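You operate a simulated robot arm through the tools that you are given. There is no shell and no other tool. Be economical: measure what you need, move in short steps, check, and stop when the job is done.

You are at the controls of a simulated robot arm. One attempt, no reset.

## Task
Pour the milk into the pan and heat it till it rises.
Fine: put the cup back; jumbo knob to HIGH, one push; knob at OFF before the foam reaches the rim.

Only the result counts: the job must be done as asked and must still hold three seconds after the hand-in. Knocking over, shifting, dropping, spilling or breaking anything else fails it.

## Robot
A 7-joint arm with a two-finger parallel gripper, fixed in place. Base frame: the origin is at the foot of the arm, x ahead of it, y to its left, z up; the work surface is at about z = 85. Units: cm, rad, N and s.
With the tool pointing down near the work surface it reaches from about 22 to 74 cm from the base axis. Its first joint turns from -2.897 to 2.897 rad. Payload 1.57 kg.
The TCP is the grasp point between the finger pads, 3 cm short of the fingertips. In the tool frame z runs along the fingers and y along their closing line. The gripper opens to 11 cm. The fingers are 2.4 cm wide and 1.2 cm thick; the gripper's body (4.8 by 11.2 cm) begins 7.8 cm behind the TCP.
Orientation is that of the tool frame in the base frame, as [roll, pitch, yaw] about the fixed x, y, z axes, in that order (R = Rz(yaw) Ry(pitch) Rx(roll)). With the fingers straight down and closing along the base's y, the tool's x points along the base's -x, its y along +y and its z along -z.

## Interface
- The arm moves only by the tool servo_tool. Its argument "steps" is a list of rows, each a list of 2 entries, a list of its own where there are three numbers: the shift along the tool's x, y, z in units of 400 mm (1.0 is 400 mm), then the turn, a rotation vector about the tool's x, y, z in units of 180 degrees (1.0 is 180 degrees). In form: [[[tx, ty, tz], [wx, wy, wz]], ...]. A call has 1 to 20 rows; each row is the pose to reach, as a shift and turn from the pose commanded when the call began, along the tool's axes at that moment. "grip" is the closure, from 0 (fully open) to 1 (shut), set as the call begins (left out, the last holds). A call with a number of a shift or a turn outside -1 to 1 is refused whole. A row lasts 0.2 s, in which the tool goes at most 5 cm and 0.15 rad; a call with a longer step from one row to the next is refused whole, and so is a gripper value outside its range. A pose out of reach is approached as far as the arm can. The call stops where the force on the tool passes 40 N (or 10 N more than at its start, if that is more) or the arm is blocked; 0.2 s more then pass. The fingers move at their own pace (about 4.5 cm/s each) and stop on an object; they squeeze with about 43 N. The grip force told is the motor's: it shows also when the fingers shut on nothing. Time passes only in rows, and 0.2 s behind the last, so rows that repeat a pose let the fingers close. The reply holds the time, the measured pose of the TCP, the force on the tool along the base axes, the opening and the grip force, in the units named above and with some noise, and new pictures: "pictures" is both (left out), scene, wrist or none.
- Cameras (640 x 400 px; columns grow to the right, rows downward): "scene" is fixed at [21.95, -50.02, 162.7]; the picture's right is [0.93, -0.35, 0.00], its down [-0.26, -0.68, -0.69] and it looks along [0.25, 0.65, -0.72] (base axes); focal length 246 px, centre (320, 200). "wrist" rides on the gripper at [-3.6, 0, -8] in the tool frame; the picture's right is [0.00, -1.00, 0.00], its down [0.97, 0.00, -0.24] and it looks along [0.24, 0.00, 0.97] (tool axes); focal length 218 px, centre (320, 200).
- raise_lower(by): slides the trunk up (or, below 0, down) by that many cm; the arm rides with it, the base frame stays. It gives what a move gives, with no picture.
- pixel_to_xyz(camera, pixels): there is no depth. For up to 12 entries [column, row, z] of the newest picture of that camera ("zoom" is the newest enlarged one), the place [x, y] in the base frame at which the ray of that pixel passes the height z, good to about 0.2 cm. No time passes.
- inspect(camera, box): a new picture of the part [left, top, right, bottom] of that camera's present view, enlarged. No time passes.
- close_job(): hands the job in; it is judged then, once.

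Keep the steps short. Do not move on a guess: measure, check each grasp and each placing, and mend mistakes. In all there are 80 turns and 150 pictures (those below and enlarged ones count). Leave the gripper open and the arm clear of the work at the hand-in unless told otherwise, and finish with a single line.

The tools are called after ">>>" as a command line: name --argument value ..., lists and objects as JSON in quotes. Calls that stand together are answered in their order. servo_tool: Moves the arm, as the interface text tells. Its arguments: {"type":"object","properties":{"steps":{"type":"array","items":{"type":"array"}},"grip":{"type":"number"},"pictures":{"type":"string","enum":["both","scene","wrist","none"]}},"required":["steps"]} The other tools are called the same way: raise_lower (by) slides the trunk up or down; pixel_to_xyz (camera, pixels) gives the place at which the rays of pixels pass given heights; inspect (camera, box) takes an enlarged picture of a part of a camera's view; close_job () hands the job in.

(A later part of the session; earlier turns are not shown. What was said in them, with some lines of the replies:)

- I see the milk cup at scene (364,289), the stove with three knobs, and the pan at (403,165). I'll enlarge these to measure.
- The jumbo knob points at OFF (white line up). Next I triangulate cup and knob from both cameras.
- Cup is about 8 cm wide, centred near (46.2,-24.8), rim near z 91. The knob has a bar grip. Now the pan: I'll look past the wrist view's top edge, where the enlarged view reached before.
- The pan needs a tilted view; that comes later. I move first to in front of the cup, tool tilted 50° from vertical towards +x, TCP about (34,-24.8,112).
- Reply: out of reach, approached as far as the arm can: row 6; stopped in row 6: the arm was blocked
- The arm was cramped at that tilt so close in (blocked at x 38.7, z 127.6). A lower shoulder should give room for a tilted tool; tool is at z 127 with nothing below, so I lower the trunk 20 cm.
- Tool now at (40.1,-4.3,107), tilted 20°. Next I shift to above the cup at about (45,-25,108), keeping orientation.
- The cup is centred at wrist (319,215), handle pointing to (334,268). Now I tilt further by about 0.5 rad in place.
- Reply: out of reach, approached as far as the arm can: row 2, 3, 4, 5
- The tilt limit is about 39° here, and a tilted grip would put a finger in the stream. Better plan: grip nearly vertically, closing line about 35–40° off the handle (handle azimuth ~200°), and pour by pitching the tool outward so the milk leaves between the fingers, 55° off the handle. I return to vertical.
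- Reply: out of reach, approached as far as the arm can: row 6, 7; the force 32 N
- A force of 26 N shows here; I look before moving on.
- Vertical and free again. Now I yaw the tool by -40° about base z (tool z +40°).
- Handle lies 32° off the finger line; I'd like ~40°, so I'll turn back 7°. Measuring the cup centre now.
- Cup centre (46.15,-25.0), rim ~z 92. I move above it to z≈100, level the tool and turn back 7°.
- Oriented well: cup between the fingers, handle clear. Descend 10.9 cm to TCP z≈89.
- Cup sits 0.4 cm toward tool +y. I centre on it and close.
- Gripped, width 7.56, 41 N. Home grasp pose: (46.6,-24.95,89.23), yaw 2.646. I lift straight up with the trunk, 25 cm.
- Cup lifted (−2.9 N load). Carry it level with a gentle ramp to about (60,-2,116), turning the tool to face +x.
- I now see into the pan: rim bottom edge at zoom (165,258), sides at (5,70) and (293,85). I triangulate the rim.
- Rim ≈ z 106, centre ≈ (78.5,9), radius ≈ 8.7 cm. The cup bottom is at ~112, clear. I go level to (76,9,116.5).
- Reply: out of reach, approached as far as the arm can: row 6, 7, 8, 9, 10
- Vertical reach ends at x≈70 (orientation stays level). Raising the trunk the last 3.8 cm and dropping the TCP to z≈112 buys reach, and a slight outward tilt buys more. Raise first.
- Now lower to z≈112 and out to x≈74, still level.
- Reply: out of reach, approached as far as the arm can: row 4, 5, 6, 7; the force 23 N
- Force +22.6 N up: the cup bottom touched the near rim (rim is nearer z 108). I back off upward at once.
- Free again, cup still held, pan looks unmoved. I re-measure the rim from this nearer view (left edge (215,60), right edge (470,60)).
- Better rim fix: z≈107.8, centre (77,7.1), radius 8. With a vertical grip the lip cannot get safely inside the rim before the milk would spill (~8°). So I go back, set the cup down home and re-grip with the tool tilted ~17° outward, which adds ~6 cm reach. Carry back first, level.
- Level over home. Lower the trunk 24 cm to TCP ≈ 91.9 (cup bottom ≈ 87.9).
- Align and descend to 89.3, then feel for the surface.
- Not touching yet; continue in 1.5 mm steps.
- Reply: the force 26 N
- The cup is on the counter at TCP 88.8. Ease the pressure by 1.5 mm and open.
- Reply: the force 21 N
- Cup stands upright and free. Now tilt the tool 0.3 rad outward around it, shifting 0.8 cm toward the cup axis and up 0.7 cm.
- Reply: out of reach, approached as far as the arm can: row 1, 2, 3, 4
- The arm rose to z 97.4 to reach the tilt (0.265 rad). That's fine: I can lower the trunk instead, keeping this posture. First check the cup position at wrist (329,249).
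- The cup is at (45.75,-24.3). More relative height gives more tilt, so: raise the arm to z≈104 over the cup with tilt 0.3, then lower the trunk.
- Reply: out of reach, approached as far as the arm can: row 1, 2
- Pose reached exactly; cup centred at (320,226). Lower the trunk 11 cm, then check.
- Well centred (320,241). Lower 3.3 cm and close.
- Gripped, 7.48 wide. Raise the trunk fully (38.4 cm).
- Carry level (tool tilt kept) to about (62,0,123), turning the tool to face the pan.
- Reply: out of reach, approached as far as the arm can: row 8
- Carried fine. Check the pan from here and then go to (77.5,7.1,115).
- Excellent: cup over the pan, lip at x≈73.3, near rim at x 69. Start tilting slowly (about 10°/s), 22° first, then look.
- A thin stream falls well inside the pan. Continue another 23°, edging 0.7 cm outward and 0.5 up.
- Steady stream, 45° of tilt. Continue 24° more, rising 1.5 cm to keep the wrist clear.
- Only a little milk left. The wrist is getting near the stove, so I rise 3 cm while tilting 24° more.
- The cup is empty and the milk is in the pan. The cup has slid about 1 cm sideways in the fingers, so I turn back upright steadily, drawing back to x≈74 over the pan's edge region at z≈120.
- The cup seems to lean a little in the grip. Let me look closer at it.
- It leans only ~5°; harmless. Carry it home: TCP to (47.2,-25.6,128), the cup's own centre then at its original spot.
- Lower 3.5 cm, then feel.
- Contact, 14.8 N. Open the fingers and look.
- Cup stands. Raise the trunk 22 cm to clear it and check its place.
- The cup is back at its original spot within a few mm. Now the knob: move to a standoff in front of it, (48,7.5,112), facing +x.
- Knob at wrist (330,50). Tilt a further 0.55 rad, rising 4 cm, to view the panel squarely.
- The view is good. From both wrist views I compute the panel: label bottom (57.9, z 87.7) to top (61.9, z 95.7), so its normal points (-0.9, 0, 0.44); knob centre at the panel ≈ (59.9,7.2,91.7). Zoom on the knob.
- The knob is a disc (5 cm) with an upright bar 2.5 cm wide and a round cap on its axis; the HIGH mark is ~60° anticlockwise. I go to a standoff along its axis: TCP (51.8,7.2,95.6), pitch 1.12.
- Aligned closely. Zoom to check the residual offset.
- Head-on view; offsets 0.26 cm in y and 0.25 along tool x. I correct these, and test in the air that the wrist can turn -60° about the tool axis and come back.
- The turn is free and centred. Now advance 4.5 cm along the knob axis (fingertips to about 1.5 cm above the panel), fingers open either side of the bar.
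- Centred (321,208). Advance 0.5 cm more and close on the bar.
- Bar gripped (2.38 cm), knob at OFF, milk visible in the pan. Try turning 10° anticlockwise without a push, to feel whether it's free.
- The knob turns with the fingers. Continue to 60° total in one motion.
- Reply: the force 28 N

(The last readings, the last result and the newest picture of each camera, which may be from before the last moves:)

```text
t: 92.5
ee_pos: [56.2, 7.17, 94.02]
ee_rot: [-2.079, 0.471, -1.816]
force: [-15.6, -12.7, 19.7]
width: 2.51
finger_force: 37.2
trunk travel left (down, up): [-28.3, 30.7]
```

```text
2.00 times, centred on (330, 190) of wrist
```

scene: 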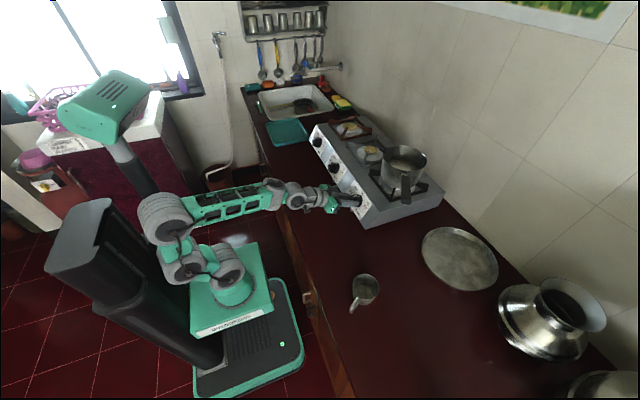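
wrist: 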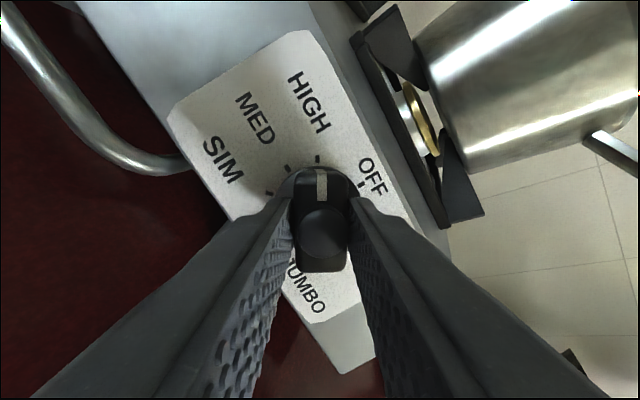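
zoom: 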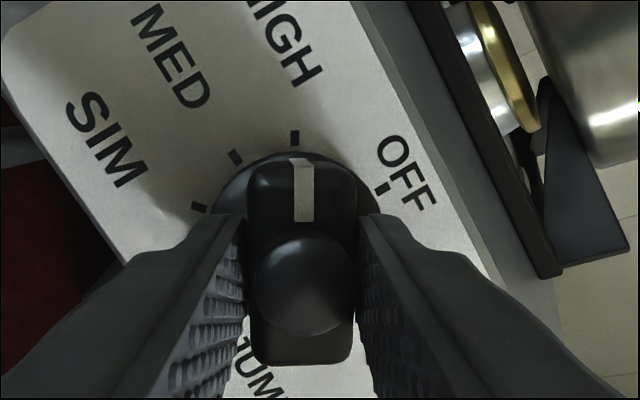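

The pointer lines up with the HIGH mark (zoom (303,160) vs tick (295,138)). No flame yet and HOT is grey, so the one push on the round cap must light it. I open, back off 4 cm and close the fingers, keeping on the knob axis.

>>> servo_tool --steps '[[[0, 0, 0], [0, 0, 0]], [[0, 0, 0], [0, 0, 0]], [[0, 0, 0], [0, 0, 0]], [[0, 0, -0.05], [0, 0, 0]], [[0, 0, -0.1], [0, 0, 0]], [[0, 0, -0.1], [0, 0, 0]]]' --grip 0 --pictures "wrist"

>>> servo_tool --steps '[[[0, 0, 0], [0, 0, 0]], [[0, 0, 0], [0, 0, 0]], [[0, 0, 0], [0, 0, 0]], [[0, 0, 0], [0, 0, 0]], [[0, 0, 0], [0, 0, 0]], [[0, 0, 0], [0, 0, 0]], [[0, 0, 0], [0, 0, 0]]]' --grip 1 --pictures "wrist"

>>> inspect --camera "scene" --box '[325, 130, 455, 230]'

```text
t: 93.9
ee_pos: [52.7, 7.11, 95.54]
ee_rot: [-2.083, 0.47, -1.817]
force: [-0.4, 0.1, -0.1]
width: 11.02
finger_force: 0.1
trunk travel left (down, up): [-28.3, 30.7]
```

wrist: 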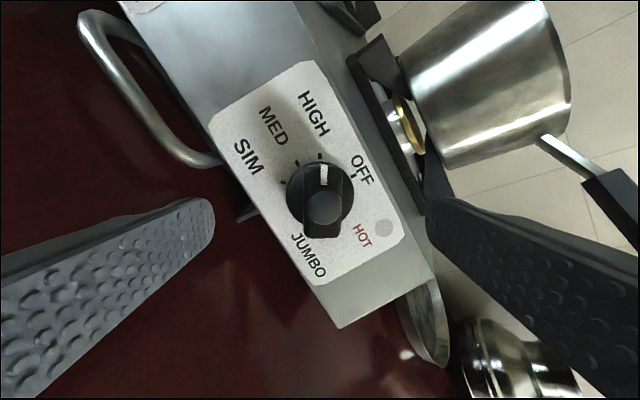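

```text
t: 95.5
ee_pos: [52.69, 7.19, 95.53]
ee_rot: [-2.082, 0.469, -1.816]
force: [-0.5, -0.3, -0.6]
width: 0.02
finger_force: 18.3
trunk travel left (down, up): [-28.3, 30.7]
```

wrist: 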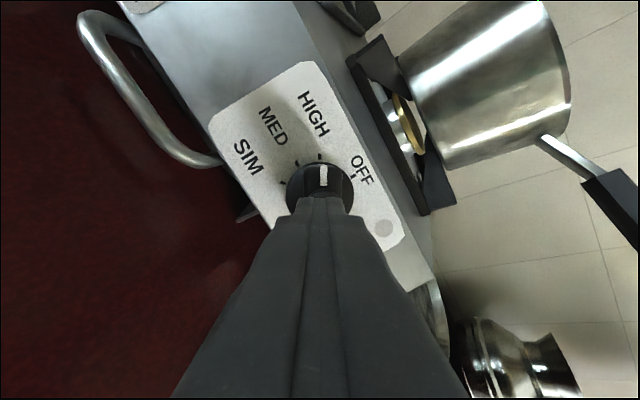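

```text
4.00 times, centred on (390, 180) of scene
```

zoom: 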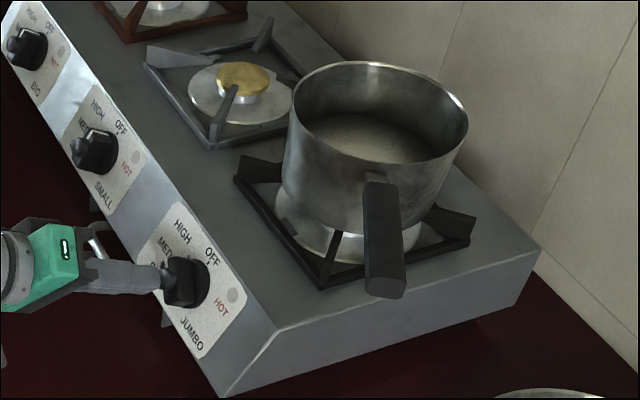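

Knob holds at HIGH and the closed fingertips face the cap. Now one slow push along the axis, stopping on force.

>>> servo_tool --steps '[[[0, 0, 0.025], [0, 0, 0]], [[0, 0, 0.045], [0, 0, 0]], [[0, 0, 0.05], [0, 0, 0]], [[0, 0, 0.055], [0, 0, 0]], [[0, 0, 0.06], [0, 0, 0]], [[0, 0, 0.065], [0, 0, 0]], [[0, 0, 0.07], [0, 0, 0]]]' --pictures "wrist"

>>> inspect --camera "scene" --box '[325, 130, 455, 230]'

```text
t: 96.3
ee_pos: [54.19, 7.25, 94.93]
ee_rot: [-2.082, 0.473, -1.814]
force: [-41.8, -0.8, 10.0]
width: 0.01
finger_force: 21.4
trunk travel left (down, up): [-28.3, 30.7]
stopped in row 3: the force on the tool passed its limit (the readings are from after the stop); the commanded pose is now the measured one
```

wrist: 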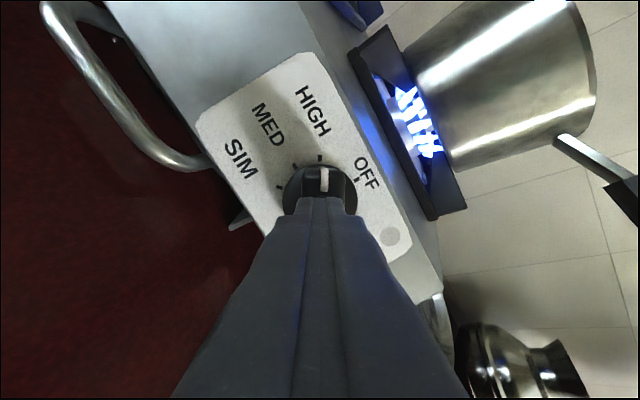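

```text
4.00 times, centred on (390, 180) of scene
```

zoom: 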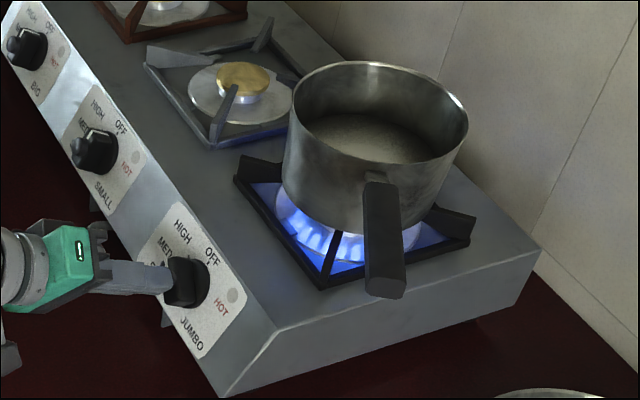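

The flame is lit. Back off, open and return around the bar, ready to turn it off.

>>> servo_tool --steps '[[[0, 0, -0.03], [0, 0, 0]], [[0, 0, -0.06], [0, 0, 0]]]' --pictures "none"

>>> servo_tool --steps '[[[0, 0, 0], [0, 0, 0]], [[0, 0, 0], [0, 0, 0]], [[0, 0, 0], [0, 0, 0]], [[0, 0, 0], [0, 0, 0]], [[0, 0, 0.04], [0, 0, 0]], [[0, 0, 0.08], [0, 0, 0]], [[0, 0, 0.108], [0, 0, 0]], [[0, 0, 0.108], [0, 0, 0]]]' --grip 0 --pictures "wrist"

>>> inspect --camera "scene" --box '[325, 130, 455, 230]'

```text
t: 96.9
ee_pos: [52.36, 7.06, 95.47]
ee_rot: [-2.084, 0.469, -1.817]
force: [-0.3, 0.8, -0.5]
width: 0.02
finger_force: 21.1
trunk travel left (down, up): [-28.3, 30.7]
```

```text
t: 98.7
ee_pos: [56.37, 7.21, 93.63]
ee_rot: [-2.084, 0.468, -1.816]
force: [-0.3, 0.4, 0.5]
width: 11.0
finger_force: 0.0
trunk travel left (down, up): [-28.3, 30.7]
```

wrist: 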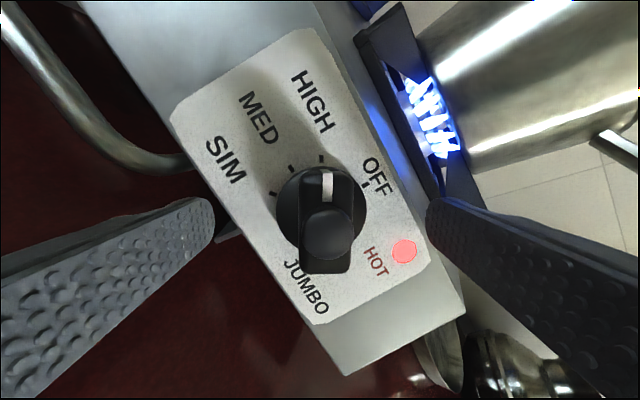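

```text
4.00 times, centred on (390, 180) of scene
```

zoom: 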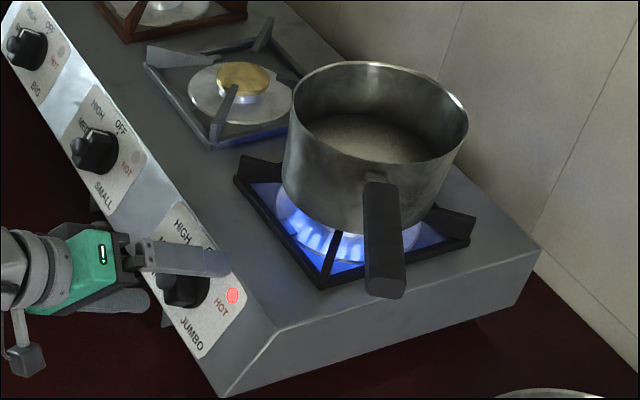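

Flame on, HOT lit, bar between the fingers. Grip it and watch the milk.

>>> servo_tool --steps '[[[0, 0, 0], [0, 0, 0]], [[0, 0, 0], [0, 0, 0]], [[0, 0, 0], [0, 0, 0]], [[0, 0, 0], [0, 0, 0]], [[0, 0, 0], [0, 0, 0]], [[0, 0, 0], [0, 0, 0]]]' --grip 1 --pictures "wrist"

>>> inspect --camera "scene" --box '[375, 130, 435, 180]'

```text
t: 100.1
ee_pos: [56.32, 7.08, 93.95]
ee_rot: [-2.077, 0.47, -1.817]
force: [-5.2, -1.6, 6.9]
width: 2.53
finger_force: 22.9
trunk travel left (down, up): [-28.3, 30.7]
```

wrist: 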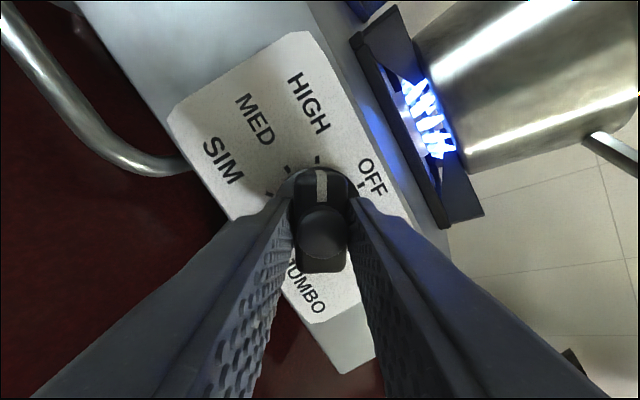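

```text
8.00 times, centred on (405, 155) of scene
```

zoom: 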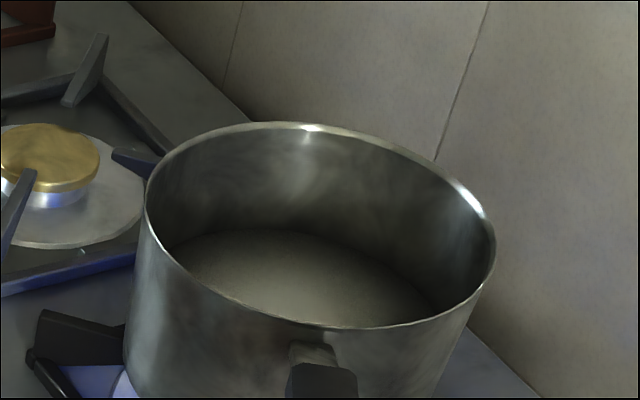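

Knob gripped at HIGH. Wait 3 s and look again.

>>> servo_tool --steps '[[[0, 0, 0], [0, 0, 0]], [[0, 0, 0], [0, 0, 0]], [[0, 0, 0], [0, 0, 0]], [[0, 0, 0], [0, 0, 0]], [[0, 0, 0], [0, 0, 0]], [[0, 0, 0], [0, 0, 0]], [[0, 0, 0], [0, 0, 0]], [[0, 0, 0], [0, 0, 0]], [[0, 0, 0], [0, 0, 0]], [[0, 0, 0], [0, 0, 0]], [[0, 0, 0], [0, 0, 0]], [[0, 0, 0], [0, 0, 0]], [[0, 0, 0], [0, 0, 0]], [[0, 0, 0], [0, 0, 0]]]' --pictures "none"

>>> inspect --camera "scene" --box '[375, 130, 435, 180]'

```text
t: 103.1
ee_pos: [56.29, 7.05, 93.92]
ee_rot: [-2.078, 0.472, -1.815]
force: [5.8, -5.9, 25.0]
width: 2.52
finger_force: 36.8
trunk travel left (down, up): [-28.3, 30.7]
```

```text
8.00 times, centred on (405, 155) of scene
```

zoom: 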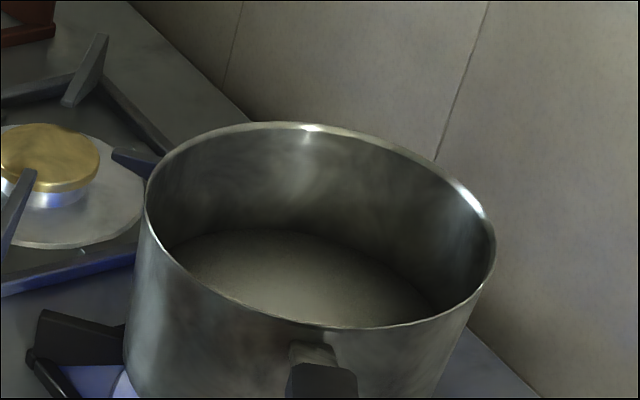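

No change yet. Wait another 4 s.

>>> servo_tool --steps '[[[0, 0, 0], [0, 0, 0]], [[0, 0, 0], [0, 0, 0]], [[0, 0, 0], [0, 0, 0]], [[0, 0, 0], [0, 0, 0]], [[0, 0, 0], [0, 0, 0]], [[0, 0, 0], [0, 0, 0]], [[0, 0, 0], [0, 0, 0]], [[0, 0, 0], [0, 0, 0]], [[0, 0, 0], [0, 0, 0]], [[0, 0, 0], [0, 0, 0]], [[0, 0, 0], [0, 0, 0]], [[0, 0, 0], [0, 0, 0]], [[0, 0, 0], [0, 0, 0]], [[0, 0, 0], [0, 0, 0]], [[0, 0, 0], [0, 0, 0]], [[0, 0, 0], [0, 0, 0]], [[0, 0, 0], [0, 0, 0]], [[0, 0, 0], [0, 0, 0]], [[0, 0, 0], [0, 0, 0]]]' --pictures "none"

>>> inspect --camera "scene" --box '[375, 130, 435, 180]'

```text
t: 107.1
ee_pos: [56.24, 6.94, 93.82]
ee_rot: [-2.079, 0.473, -1.816]
force: [4.5, -5.0, 25.2]
width: 2.52
finger_force: 36.4
trunk travel left (down, up): [-28.3, 30.7]
```

```text
8.00 times, centred on (405, 155) of scene
```

zoom: 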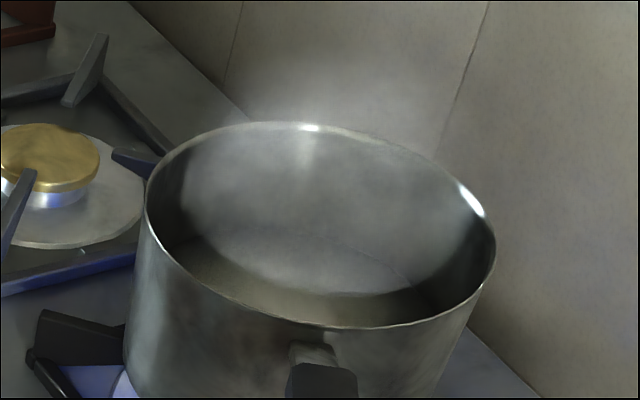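

Steam is rising. Shorter waits now: 1.6 s.

>>> servo_tool --steps '[[[0, 0, 0], [0, 0, 0]], [[0, 0, 0], [0, 0, 0]], [[0, 0, 0], [0, 0, 0]], [[0, 0, 0], [0, 0, 0]], [[0, 0, 0], [0, 0, 0]], [[0, 0, 0], [0, 0, 0]], [[0, 0, 0], [0, 0, 0]]]' --pictures "none"

>>> inspect --camera "scene" --box '[375, 130, 435, 180]'

```text
t: 108.7
ee_pos: [56.31, 7.07, 93.96]
ee_rot: [-2.082, 0.472, -1.815]
force: [4.8, -5.3, 25.0]
width: 2.49
finger_force: 36.5
trunk travel left (down, up): [-28.3, 30.7]
```

```text
8.00 times, centred on (405, 155) of scene
```

zoom: 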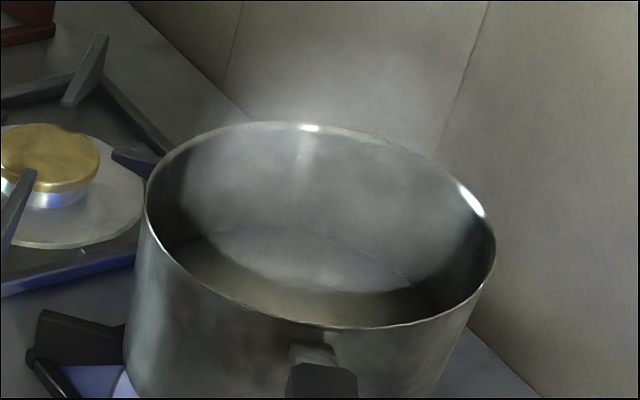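

Level unchanged (far edge at row ~230). Wait 2 s more.

>>> servo_tool --steps '[[[0, 0, 0], [0, 0, 0]], [[0, 0, 0], [0, 0, 0]], [[0, 0, 0], [0, 0, 0]], [[0, 0, 0], [0, 0, 0]], [[0, 0, 0], [0, 0, 0]], [[0, 0, 0], [0, 0, 0]], [[0, 0, 0], [0, 0, 0]], [[0, 0, 0], [0, 0, 0]], [[0, 0, 0], [0, 0, 0]]]' --pictures "none"

>>> inspect --camera "scene" --box '[375, 130, 435, 180]'

```text
t: 110.7
ee_pos: [56.33, 7.14, 94.08]
ee_rot: [-2.079, 0.473, -1.816]
force: [5.8, -4.0, 25.0]
width: 2.5
finger_force: 36.4
trunk travel left (down, up): [-28.3, 30.7]
```

```text
8.00 times, centred on (405, 155) of scene
```

zoom: 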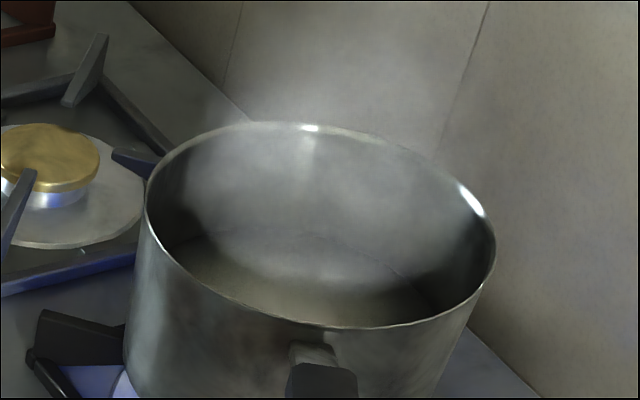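

More steam, level the same. Wait 2.6 s.

>>> servo_tool --steps '[[[0, 0, 0], [0, 0, 0]], [[0, 0, 0], [0, 0, 0]], [[0, 0, 0], [0, 0, 0]], [[0, 0, 0], [0, 0, 0]], [[0, 0, 0], [0, 0, 0]], [[0, 0, 0], [0, 0, 0]], [[0, 0, 0], [0, 0, 0]], [[0, 0, 0], [0, 0, 0]], [[0, 0, 0], [0, 0, 0]], [[0, 0, 0], [0, 0, 0]], [[0, 0, 0], [0, 0, 0]], [[0, 0, 0], [0, 0, 0]]]' --pictures "none"

>>> inspect --camera "scene" --box '[375, 130, 435, 180]'

```text
t: 113.3
ee_pos: [56.24, 7.1, 93.9]
ee_rot: [-2.079, 0.47, -1.815]
force: [5.4, -3.9, 25.2]
width: 2.5
finger_force: 36.4
trunk travel left (down, up): [-28.3, 30.7]
```

```text
8.00 times, centred on (405, 155) of scene
```

zoom: 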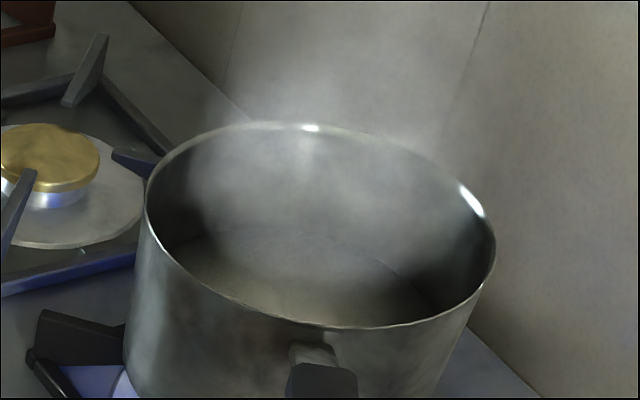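

Still level, steam thickening. Wait 2.4 s.

>>> servo_tool --steps '[[[0, 0, 0], [0, 0, 0]], [[0, 0, 0], [0, 0, 0]], [[0, 0, 0], [0, 0, 0]], [[0, 0, 0], [0, 0, 0]], [[0, 0, 0], [0, 0, 0]], [[0, 0, 0], [0, 0, 0]], [[0, 0, 0], [0, 0, 0]], [[0, 0, 0], [0, 0, 0]], [[0, 0, 0], [0, 0, 0]], [[0, 0, 0], [0, 0, 0]], [[0, 0, 0], [0, 0, 0]]]' --pictures "none"

>>> inspect --camera "scene" --box '[375, 130, 435, 180]'

```text
t: 115.7
ee_pos: [56.23, 7.03, 93.92]
ee_rot: [-2.082, 0.473, -1.815]
force: [6.1, -8.3, 25.7]
width: 2.49
finger_force: 36.9
trunk travel left (down, up): [-28.3, 30.7]
```

```text
8.00 times, centred on (405, 155) of scene
```

zoom: 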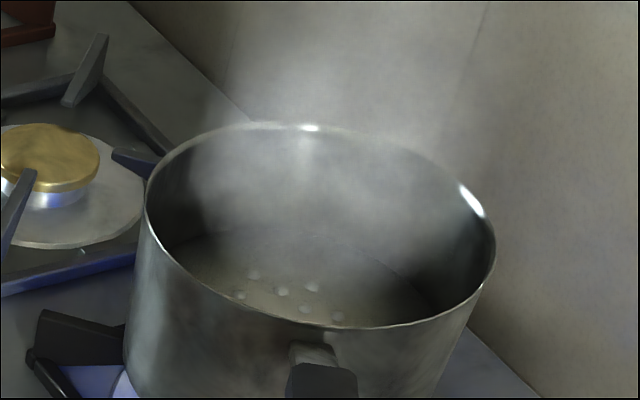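

Bubbles have appeared. Wait 1.4 s.

>>> servo_tool --steps '[[[0, 0, 0], [0, 0, 0]], [[0, 0, 0], [0, 0, 0]], [[0, 0, 0], [0, 0, 0]], [[0, 0, 0], [0, 0, 0]], [[0, 0, 0], [0, 0, 0]], [[0, 0, 0], [0, 0, 0]]]' --pictures "none"

>>> inspect --camera "scene" --box '[375, 130, 435, 180]'

```text
t: 117.1
ee_pos: [56.22, 7.1, 93.97]
ee_rot: [-2.081, 0.474, -1.814]
force: [5.7, -9.8, 24.8]
width: 2.51
finger_force: 36.1
trunk travel left (down, up): [-28.3, 30.7]
```

```text
8.00 times, centred on (405, 155) of scene
```

zoom: 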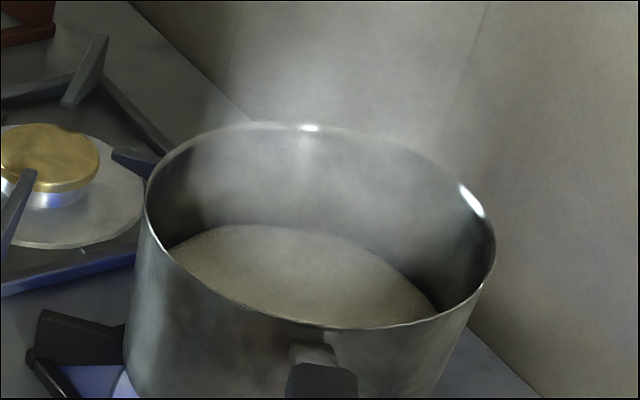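

Foam is forming and just starting to rise (edge ~225; rim ~125). One short wait of 0.6 s to see the rate.

>>> servo_tool --steps '[[[0, 0, 0], [0, 0, 0]], [[0, 0, 0], [0, 0, 0]]]' --pictures "none"

>>> inspect --camera "scene" --box '[375, 130, 435, 180]'

```text
t: 117.7
ee_pos: [56.37, 7.02, 93.94]
ee_rot: [-2.081, 0.472, -1.816]
force: [6.0, -10.1, 25.4]
width: 2.52
finger_force: 36.2
trunk travel left (down, up): [-28.3, 30.7]
```

```text
8.00 times, centred on (405, 155) of scene
```

zoom: 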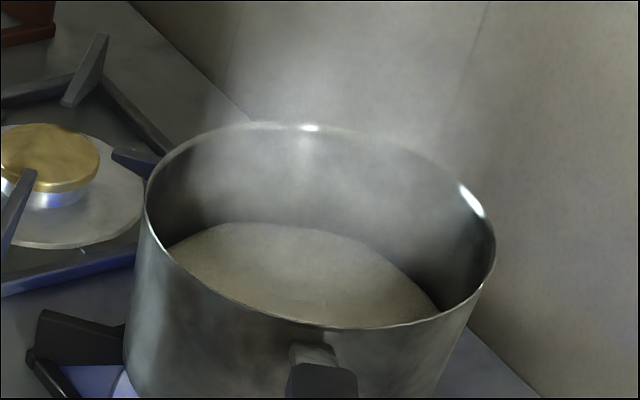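

Slow rise (~3 px in 0.6 s). Wait 2 s.

>>> servo_tool --steps '[[[0, 0, 0], [0, 0, 0]], [[0, 0, 0], [0, 0, 0]], [[0, 0, 0], [0, 0, 0]], [[0, 0, 0], [0, 0, 0]], [[0, 0, 0], [0, 0, 0]], [[0, 0, 0], [0, 0, 0]], [[0, 0, 0], [0, 0, 0]], [[0, 0, 0], [0, 0, 0]], [[0, 0, 0], [0, 0, 0]]]' --pictures "none"

>>> inspect --camera "scene" --box '[375, 130, 435, 180]'

```text
t: 119.7
ee_pos: [56.29, 7.09, 93.87]
ee_rot: [-2.08, 0.471, -1.815]
force: [6.5, -10.1, 24.9]
width: 2.52
finger_force: 36.7
trunk travel left (down, up): [-28.3, 30.7]
```

```text
8.00 times, centred on (405, 155) of scene
```

zoom: 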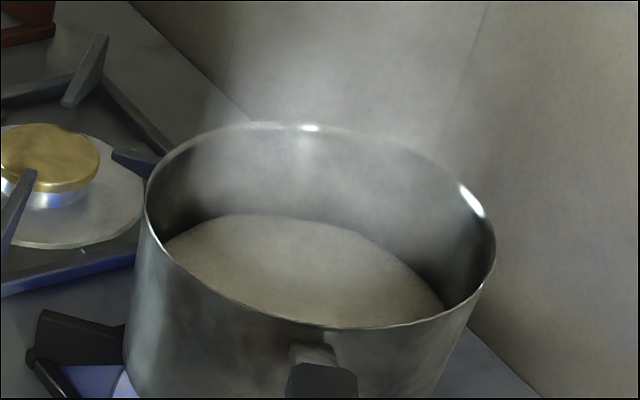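

Edge now ~214, about 4 px/s; the rim is ~90 px away. Wait 3 s.

>>> servo_tool --steps '[[[0, 0, 0], [0, 0, 0]], [[0, 0, 0], [0, 0, 0]], [[0, 0, 0], [0, 0, 0]], [[0, 0, 0], [0, 0, 0]], [[0, 0, 0], [0, 0, 0]], [[0, 0, 0], [0, 0, 0]], [[0, 0, 0], [0, 0, 0]], [[0, 0, 0], [0, 0, 0]], [[0, 0, 0], [0, 0, 0]], [[0, 0, 0], [0, 0, 0]], [[0, 0, 0], [0, 0, 0]], [[0, 0, 0], [0, 0, 0]], [[0, 0, 0], [0, 0, 0]], [[0, 0, 0], [0, 0, 0]]]' --pictures "none"

>>> inspect --camera "scene" --box '[375, 130, 435, 180]'

```text
t: 122.7
ee_pos: [56.18, 7.09, 93.97]
ee_rot: [-2.081, 0.474, -1.815]
force: [5.3, -10.6, 25.1]
width: 2.51
finger_force: 36.6
trunk travel left (down, up): [-28.3, 30.7]
```

```text
8.00 times, centred on (405, 155) of scene
```

zoom: 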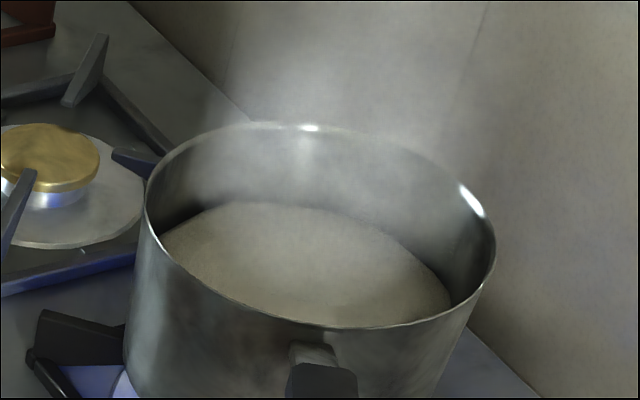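

Edge ~203, steady. Wait 4 s.

>>> servo_tool --steps '[[[0, 0, 0], [0, 0, 0]], [[0, 0, 0], [0, 0, 0]], [[0, 0, 0], [0, 0, 0]], [[0, 0, 0], [0, 0, 0]], [[0, 0, 0], [0, 0, 0]], [[0, 0, 0], [0, 0, 0]], [[0, 0, 0], [0, 0, 0]], [[0, 0, 0], [0, 0, 0]], [[0, 0, 0], [0, 0, 0]], [[0, 0, 0], [0, 0, 0]], [[0, 0, 0], [0, 0, 0]], [[0, 0, 0], [0, 0, 0]], [[0, 0, 0], [0, 0, 0]], [[0, 0, 0], [0, 0, 0]], [[0, 0, 0], [0, 0, 0]], [[0, 0, 0], [0, 0, 0]], [[0, 0, 0], [0, 0, 0]], [[0, 0, 0], [0, 0, 0]], [[0, 0, 0], [0, 0, 0]]]' --pictures "none"

>>> inspect --camera "scene" --box '[375, 130, 435, 180]'

```text
t: 126.7
ee_pos: [56.2, 7.07, 94.01]
ee_rot: [-2.079, 0.474, -1.815]
force: [7.2, -9.9, 24.4]
width: 2.5
finger_force: 36.5
trunk travel left (down, up): [-28.3, 30.7]
```

```text
8.00 times, centred on (405, 155) of scene
```

zoom: 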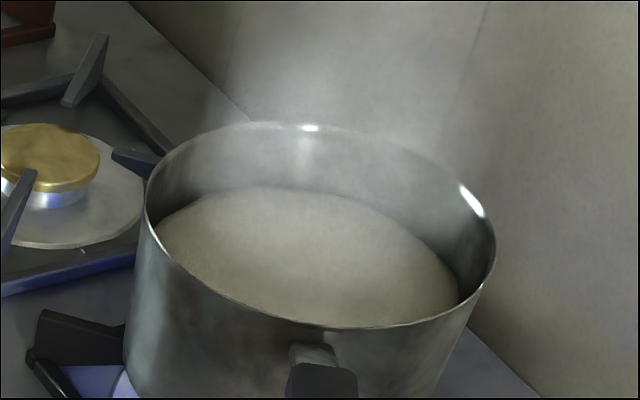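

Edge ~187, about 40 % of the way up. Wait 3 s more, then turn off.

>>> servo_tool --steps '[[[0, 0, 0], [0, 0, 0]], [[0, 0, 0], [0, 0, 0]], [[0, 0, 0], [0, 0, 0]], [[0, 0, 0], [0, 0, 0]], [[0, 0, 0], [0, 0, 0]], [[0, 0, 0], [0, 0, 0]], [[0, 0, 0], [0, 0, 0]], [[0, 0, 0], [0, 0, 0]], [[0, 0, 0], [0, 0, 0]], [[0, 0, 0], [0, 0, 0]], [[0, 0, 0], [0, 0, 0]], [[0, 0, 0], [0, 0, 0]], [[0, 0, 0], [0, 0, 0]], [[0, 0, 0], [0, 0, 0]]]' --pictures "none"

>>> inspect --camera "scene" --box '[375, 130, 435, 180]'

```text
t: 129.7
ee_pos: [56.28, 6.96, 93.94]
ee_rot: [-2.082, 0.473, -1.815]
force: [6.6, -11.1, 24.4]
width: 2.51
finger_force: 36.7
trunk travel left (down, up): [-28.3, 30.7]
```

```text
8.00 times, centred on (405, 155) of scene
```

zoom: 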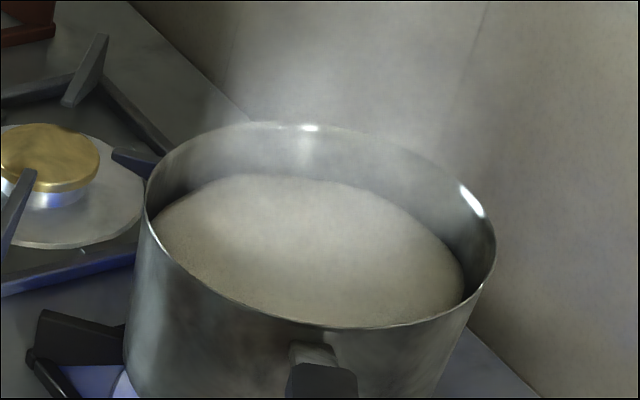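

The milk has clearly risen (edge ~175, half way). Turn the knob back 60° to OFF now.

>>> servo_tool --steps '[[[0, 0, 0], [0, 0, 0.042]], [[0, 0, 0], [0, 0, 0.084]], [[0, 0, 0], [0, 0, 0.126]], [[0, 0, 0], [0, 0, 0.168]], [[0, 0, 0], [0, 0, 0.21]], [[0, 0, 0], [0, 0, 0.252]], [[0, 0, 0], [0, 0, 0.294]], [[0, 0, 0], [0, 0, 0.333]], [[0, 0, 0], [0, 0, 0.333]]]' --pictures "wrist"

>>> inspect --camera "scene" --box '[325, 130, 455, 230]'

>>> inspect --camera "wrist" --box '[250, 100, 400, 220]'

```text
t: 131.7
ee_pos: [56.18, 7.16, 93.69]
ee_rot: [3.132, 1.116, 3.134]
force: [5.5, -2.5, 13.9]
width: 2.38
finger_force: 35.8
trunk travel left (down, up): [-28.3, 30.7]
```

wrist: 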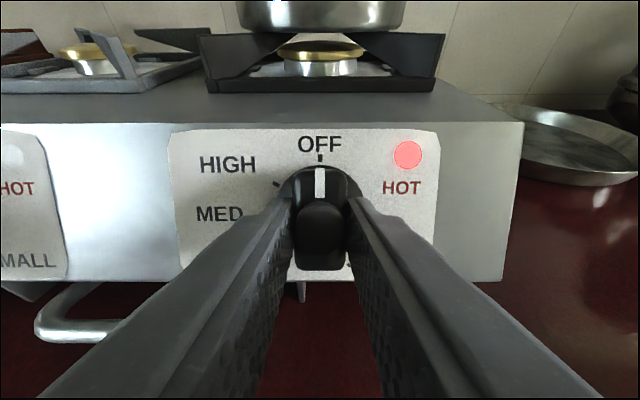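

```text
4.00 times, centred on (390, 180) of scene
```

zoom: 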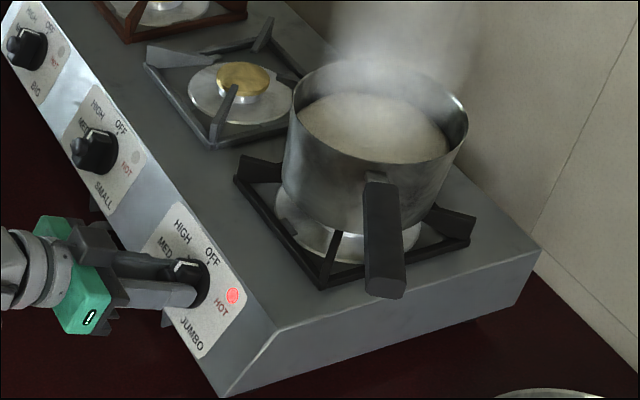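

```text
3.33 times, centred on (325, 160) of wrist
```

zoom: 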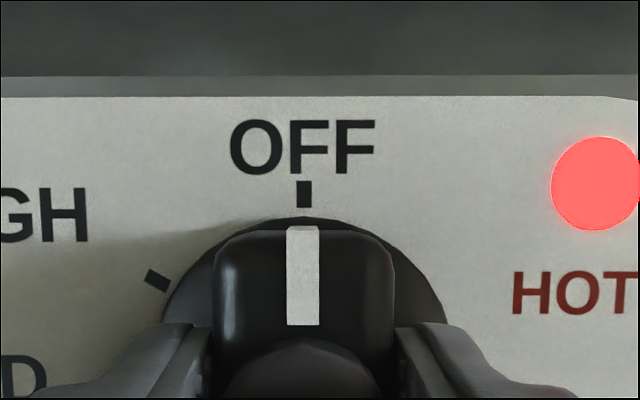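

Flame out, pointer exactly at OFF, foam below the rim. Open and back away along the knob's axis.

>>> servo_tool --steps '[[[0, 0, 0], [0, 0, 0]], [[0, 0, 0], [0, 0, 0]], [[0, 0, 0], [0, 0, 0]], [[0, 0, 0], [0, 0, 0]], [[0, 0, -0.06], [0, 0, 0]], [[0, 0, -0.13], [0, 0, 0]], [[0, 0, -0.2], [0, 0, 0]], [[0, 0, -0.25], [0, 0, 0]], [[0, 0, -0.25], [0, 0, 0]]]' --grip 0

>>> inspect --camera "scene" --box '[325, 130, 455, 230]'

```text
t: 133.7
ee_pos: [47.8, 7.35, 93.22]
ee_rot: [-3.035, 1.013, -3.047]
force: [-0.5, -0.3, -0.2]
width: 11.01
finger_force: 0.1
trunk travel left (down, up): [-28.3, 30.7]
```

scene: 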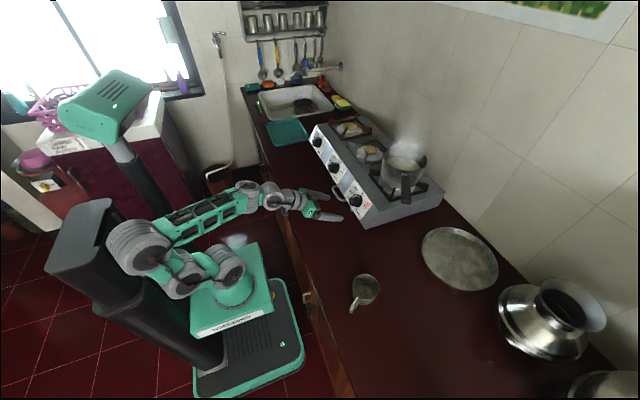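
wrist: 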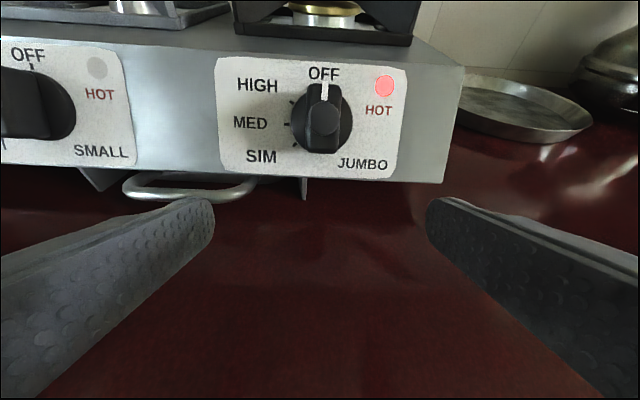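

```text
4.00 times, centred on (390, 180) of scene
5 turns are left
```

zoom: 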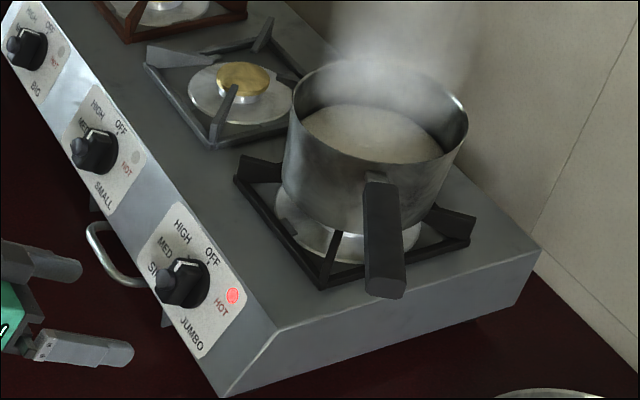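

Knob at OFF, foam sinking, cup in place at (364,290). I raise the trunk 12 cm to leave the arm well clear.

>>> raise_lower --by 12

```text
t: 135.2
ee_pos: [47.29, 6.94, 107.75]
ee_rot: [-3.064, 1.046, -3.076]
force: [-0.3, 0.0, 0.5]
width: 11.0
finger_force: 0.1
trunk travel left (down, up): [-40.3, 18.7]
4 turns are left
```

Arm clear, gripper open; I hand the job in.

>>> close_job

```text
The job is handed in.
```

The milk is in the pan and rose about halfway to the rim on HIGH (lit with one push), the knob is back at OFF, and the cup is back in its place; while pouring, the cup once touched the pan's rim, with no spill or shift that I could see.
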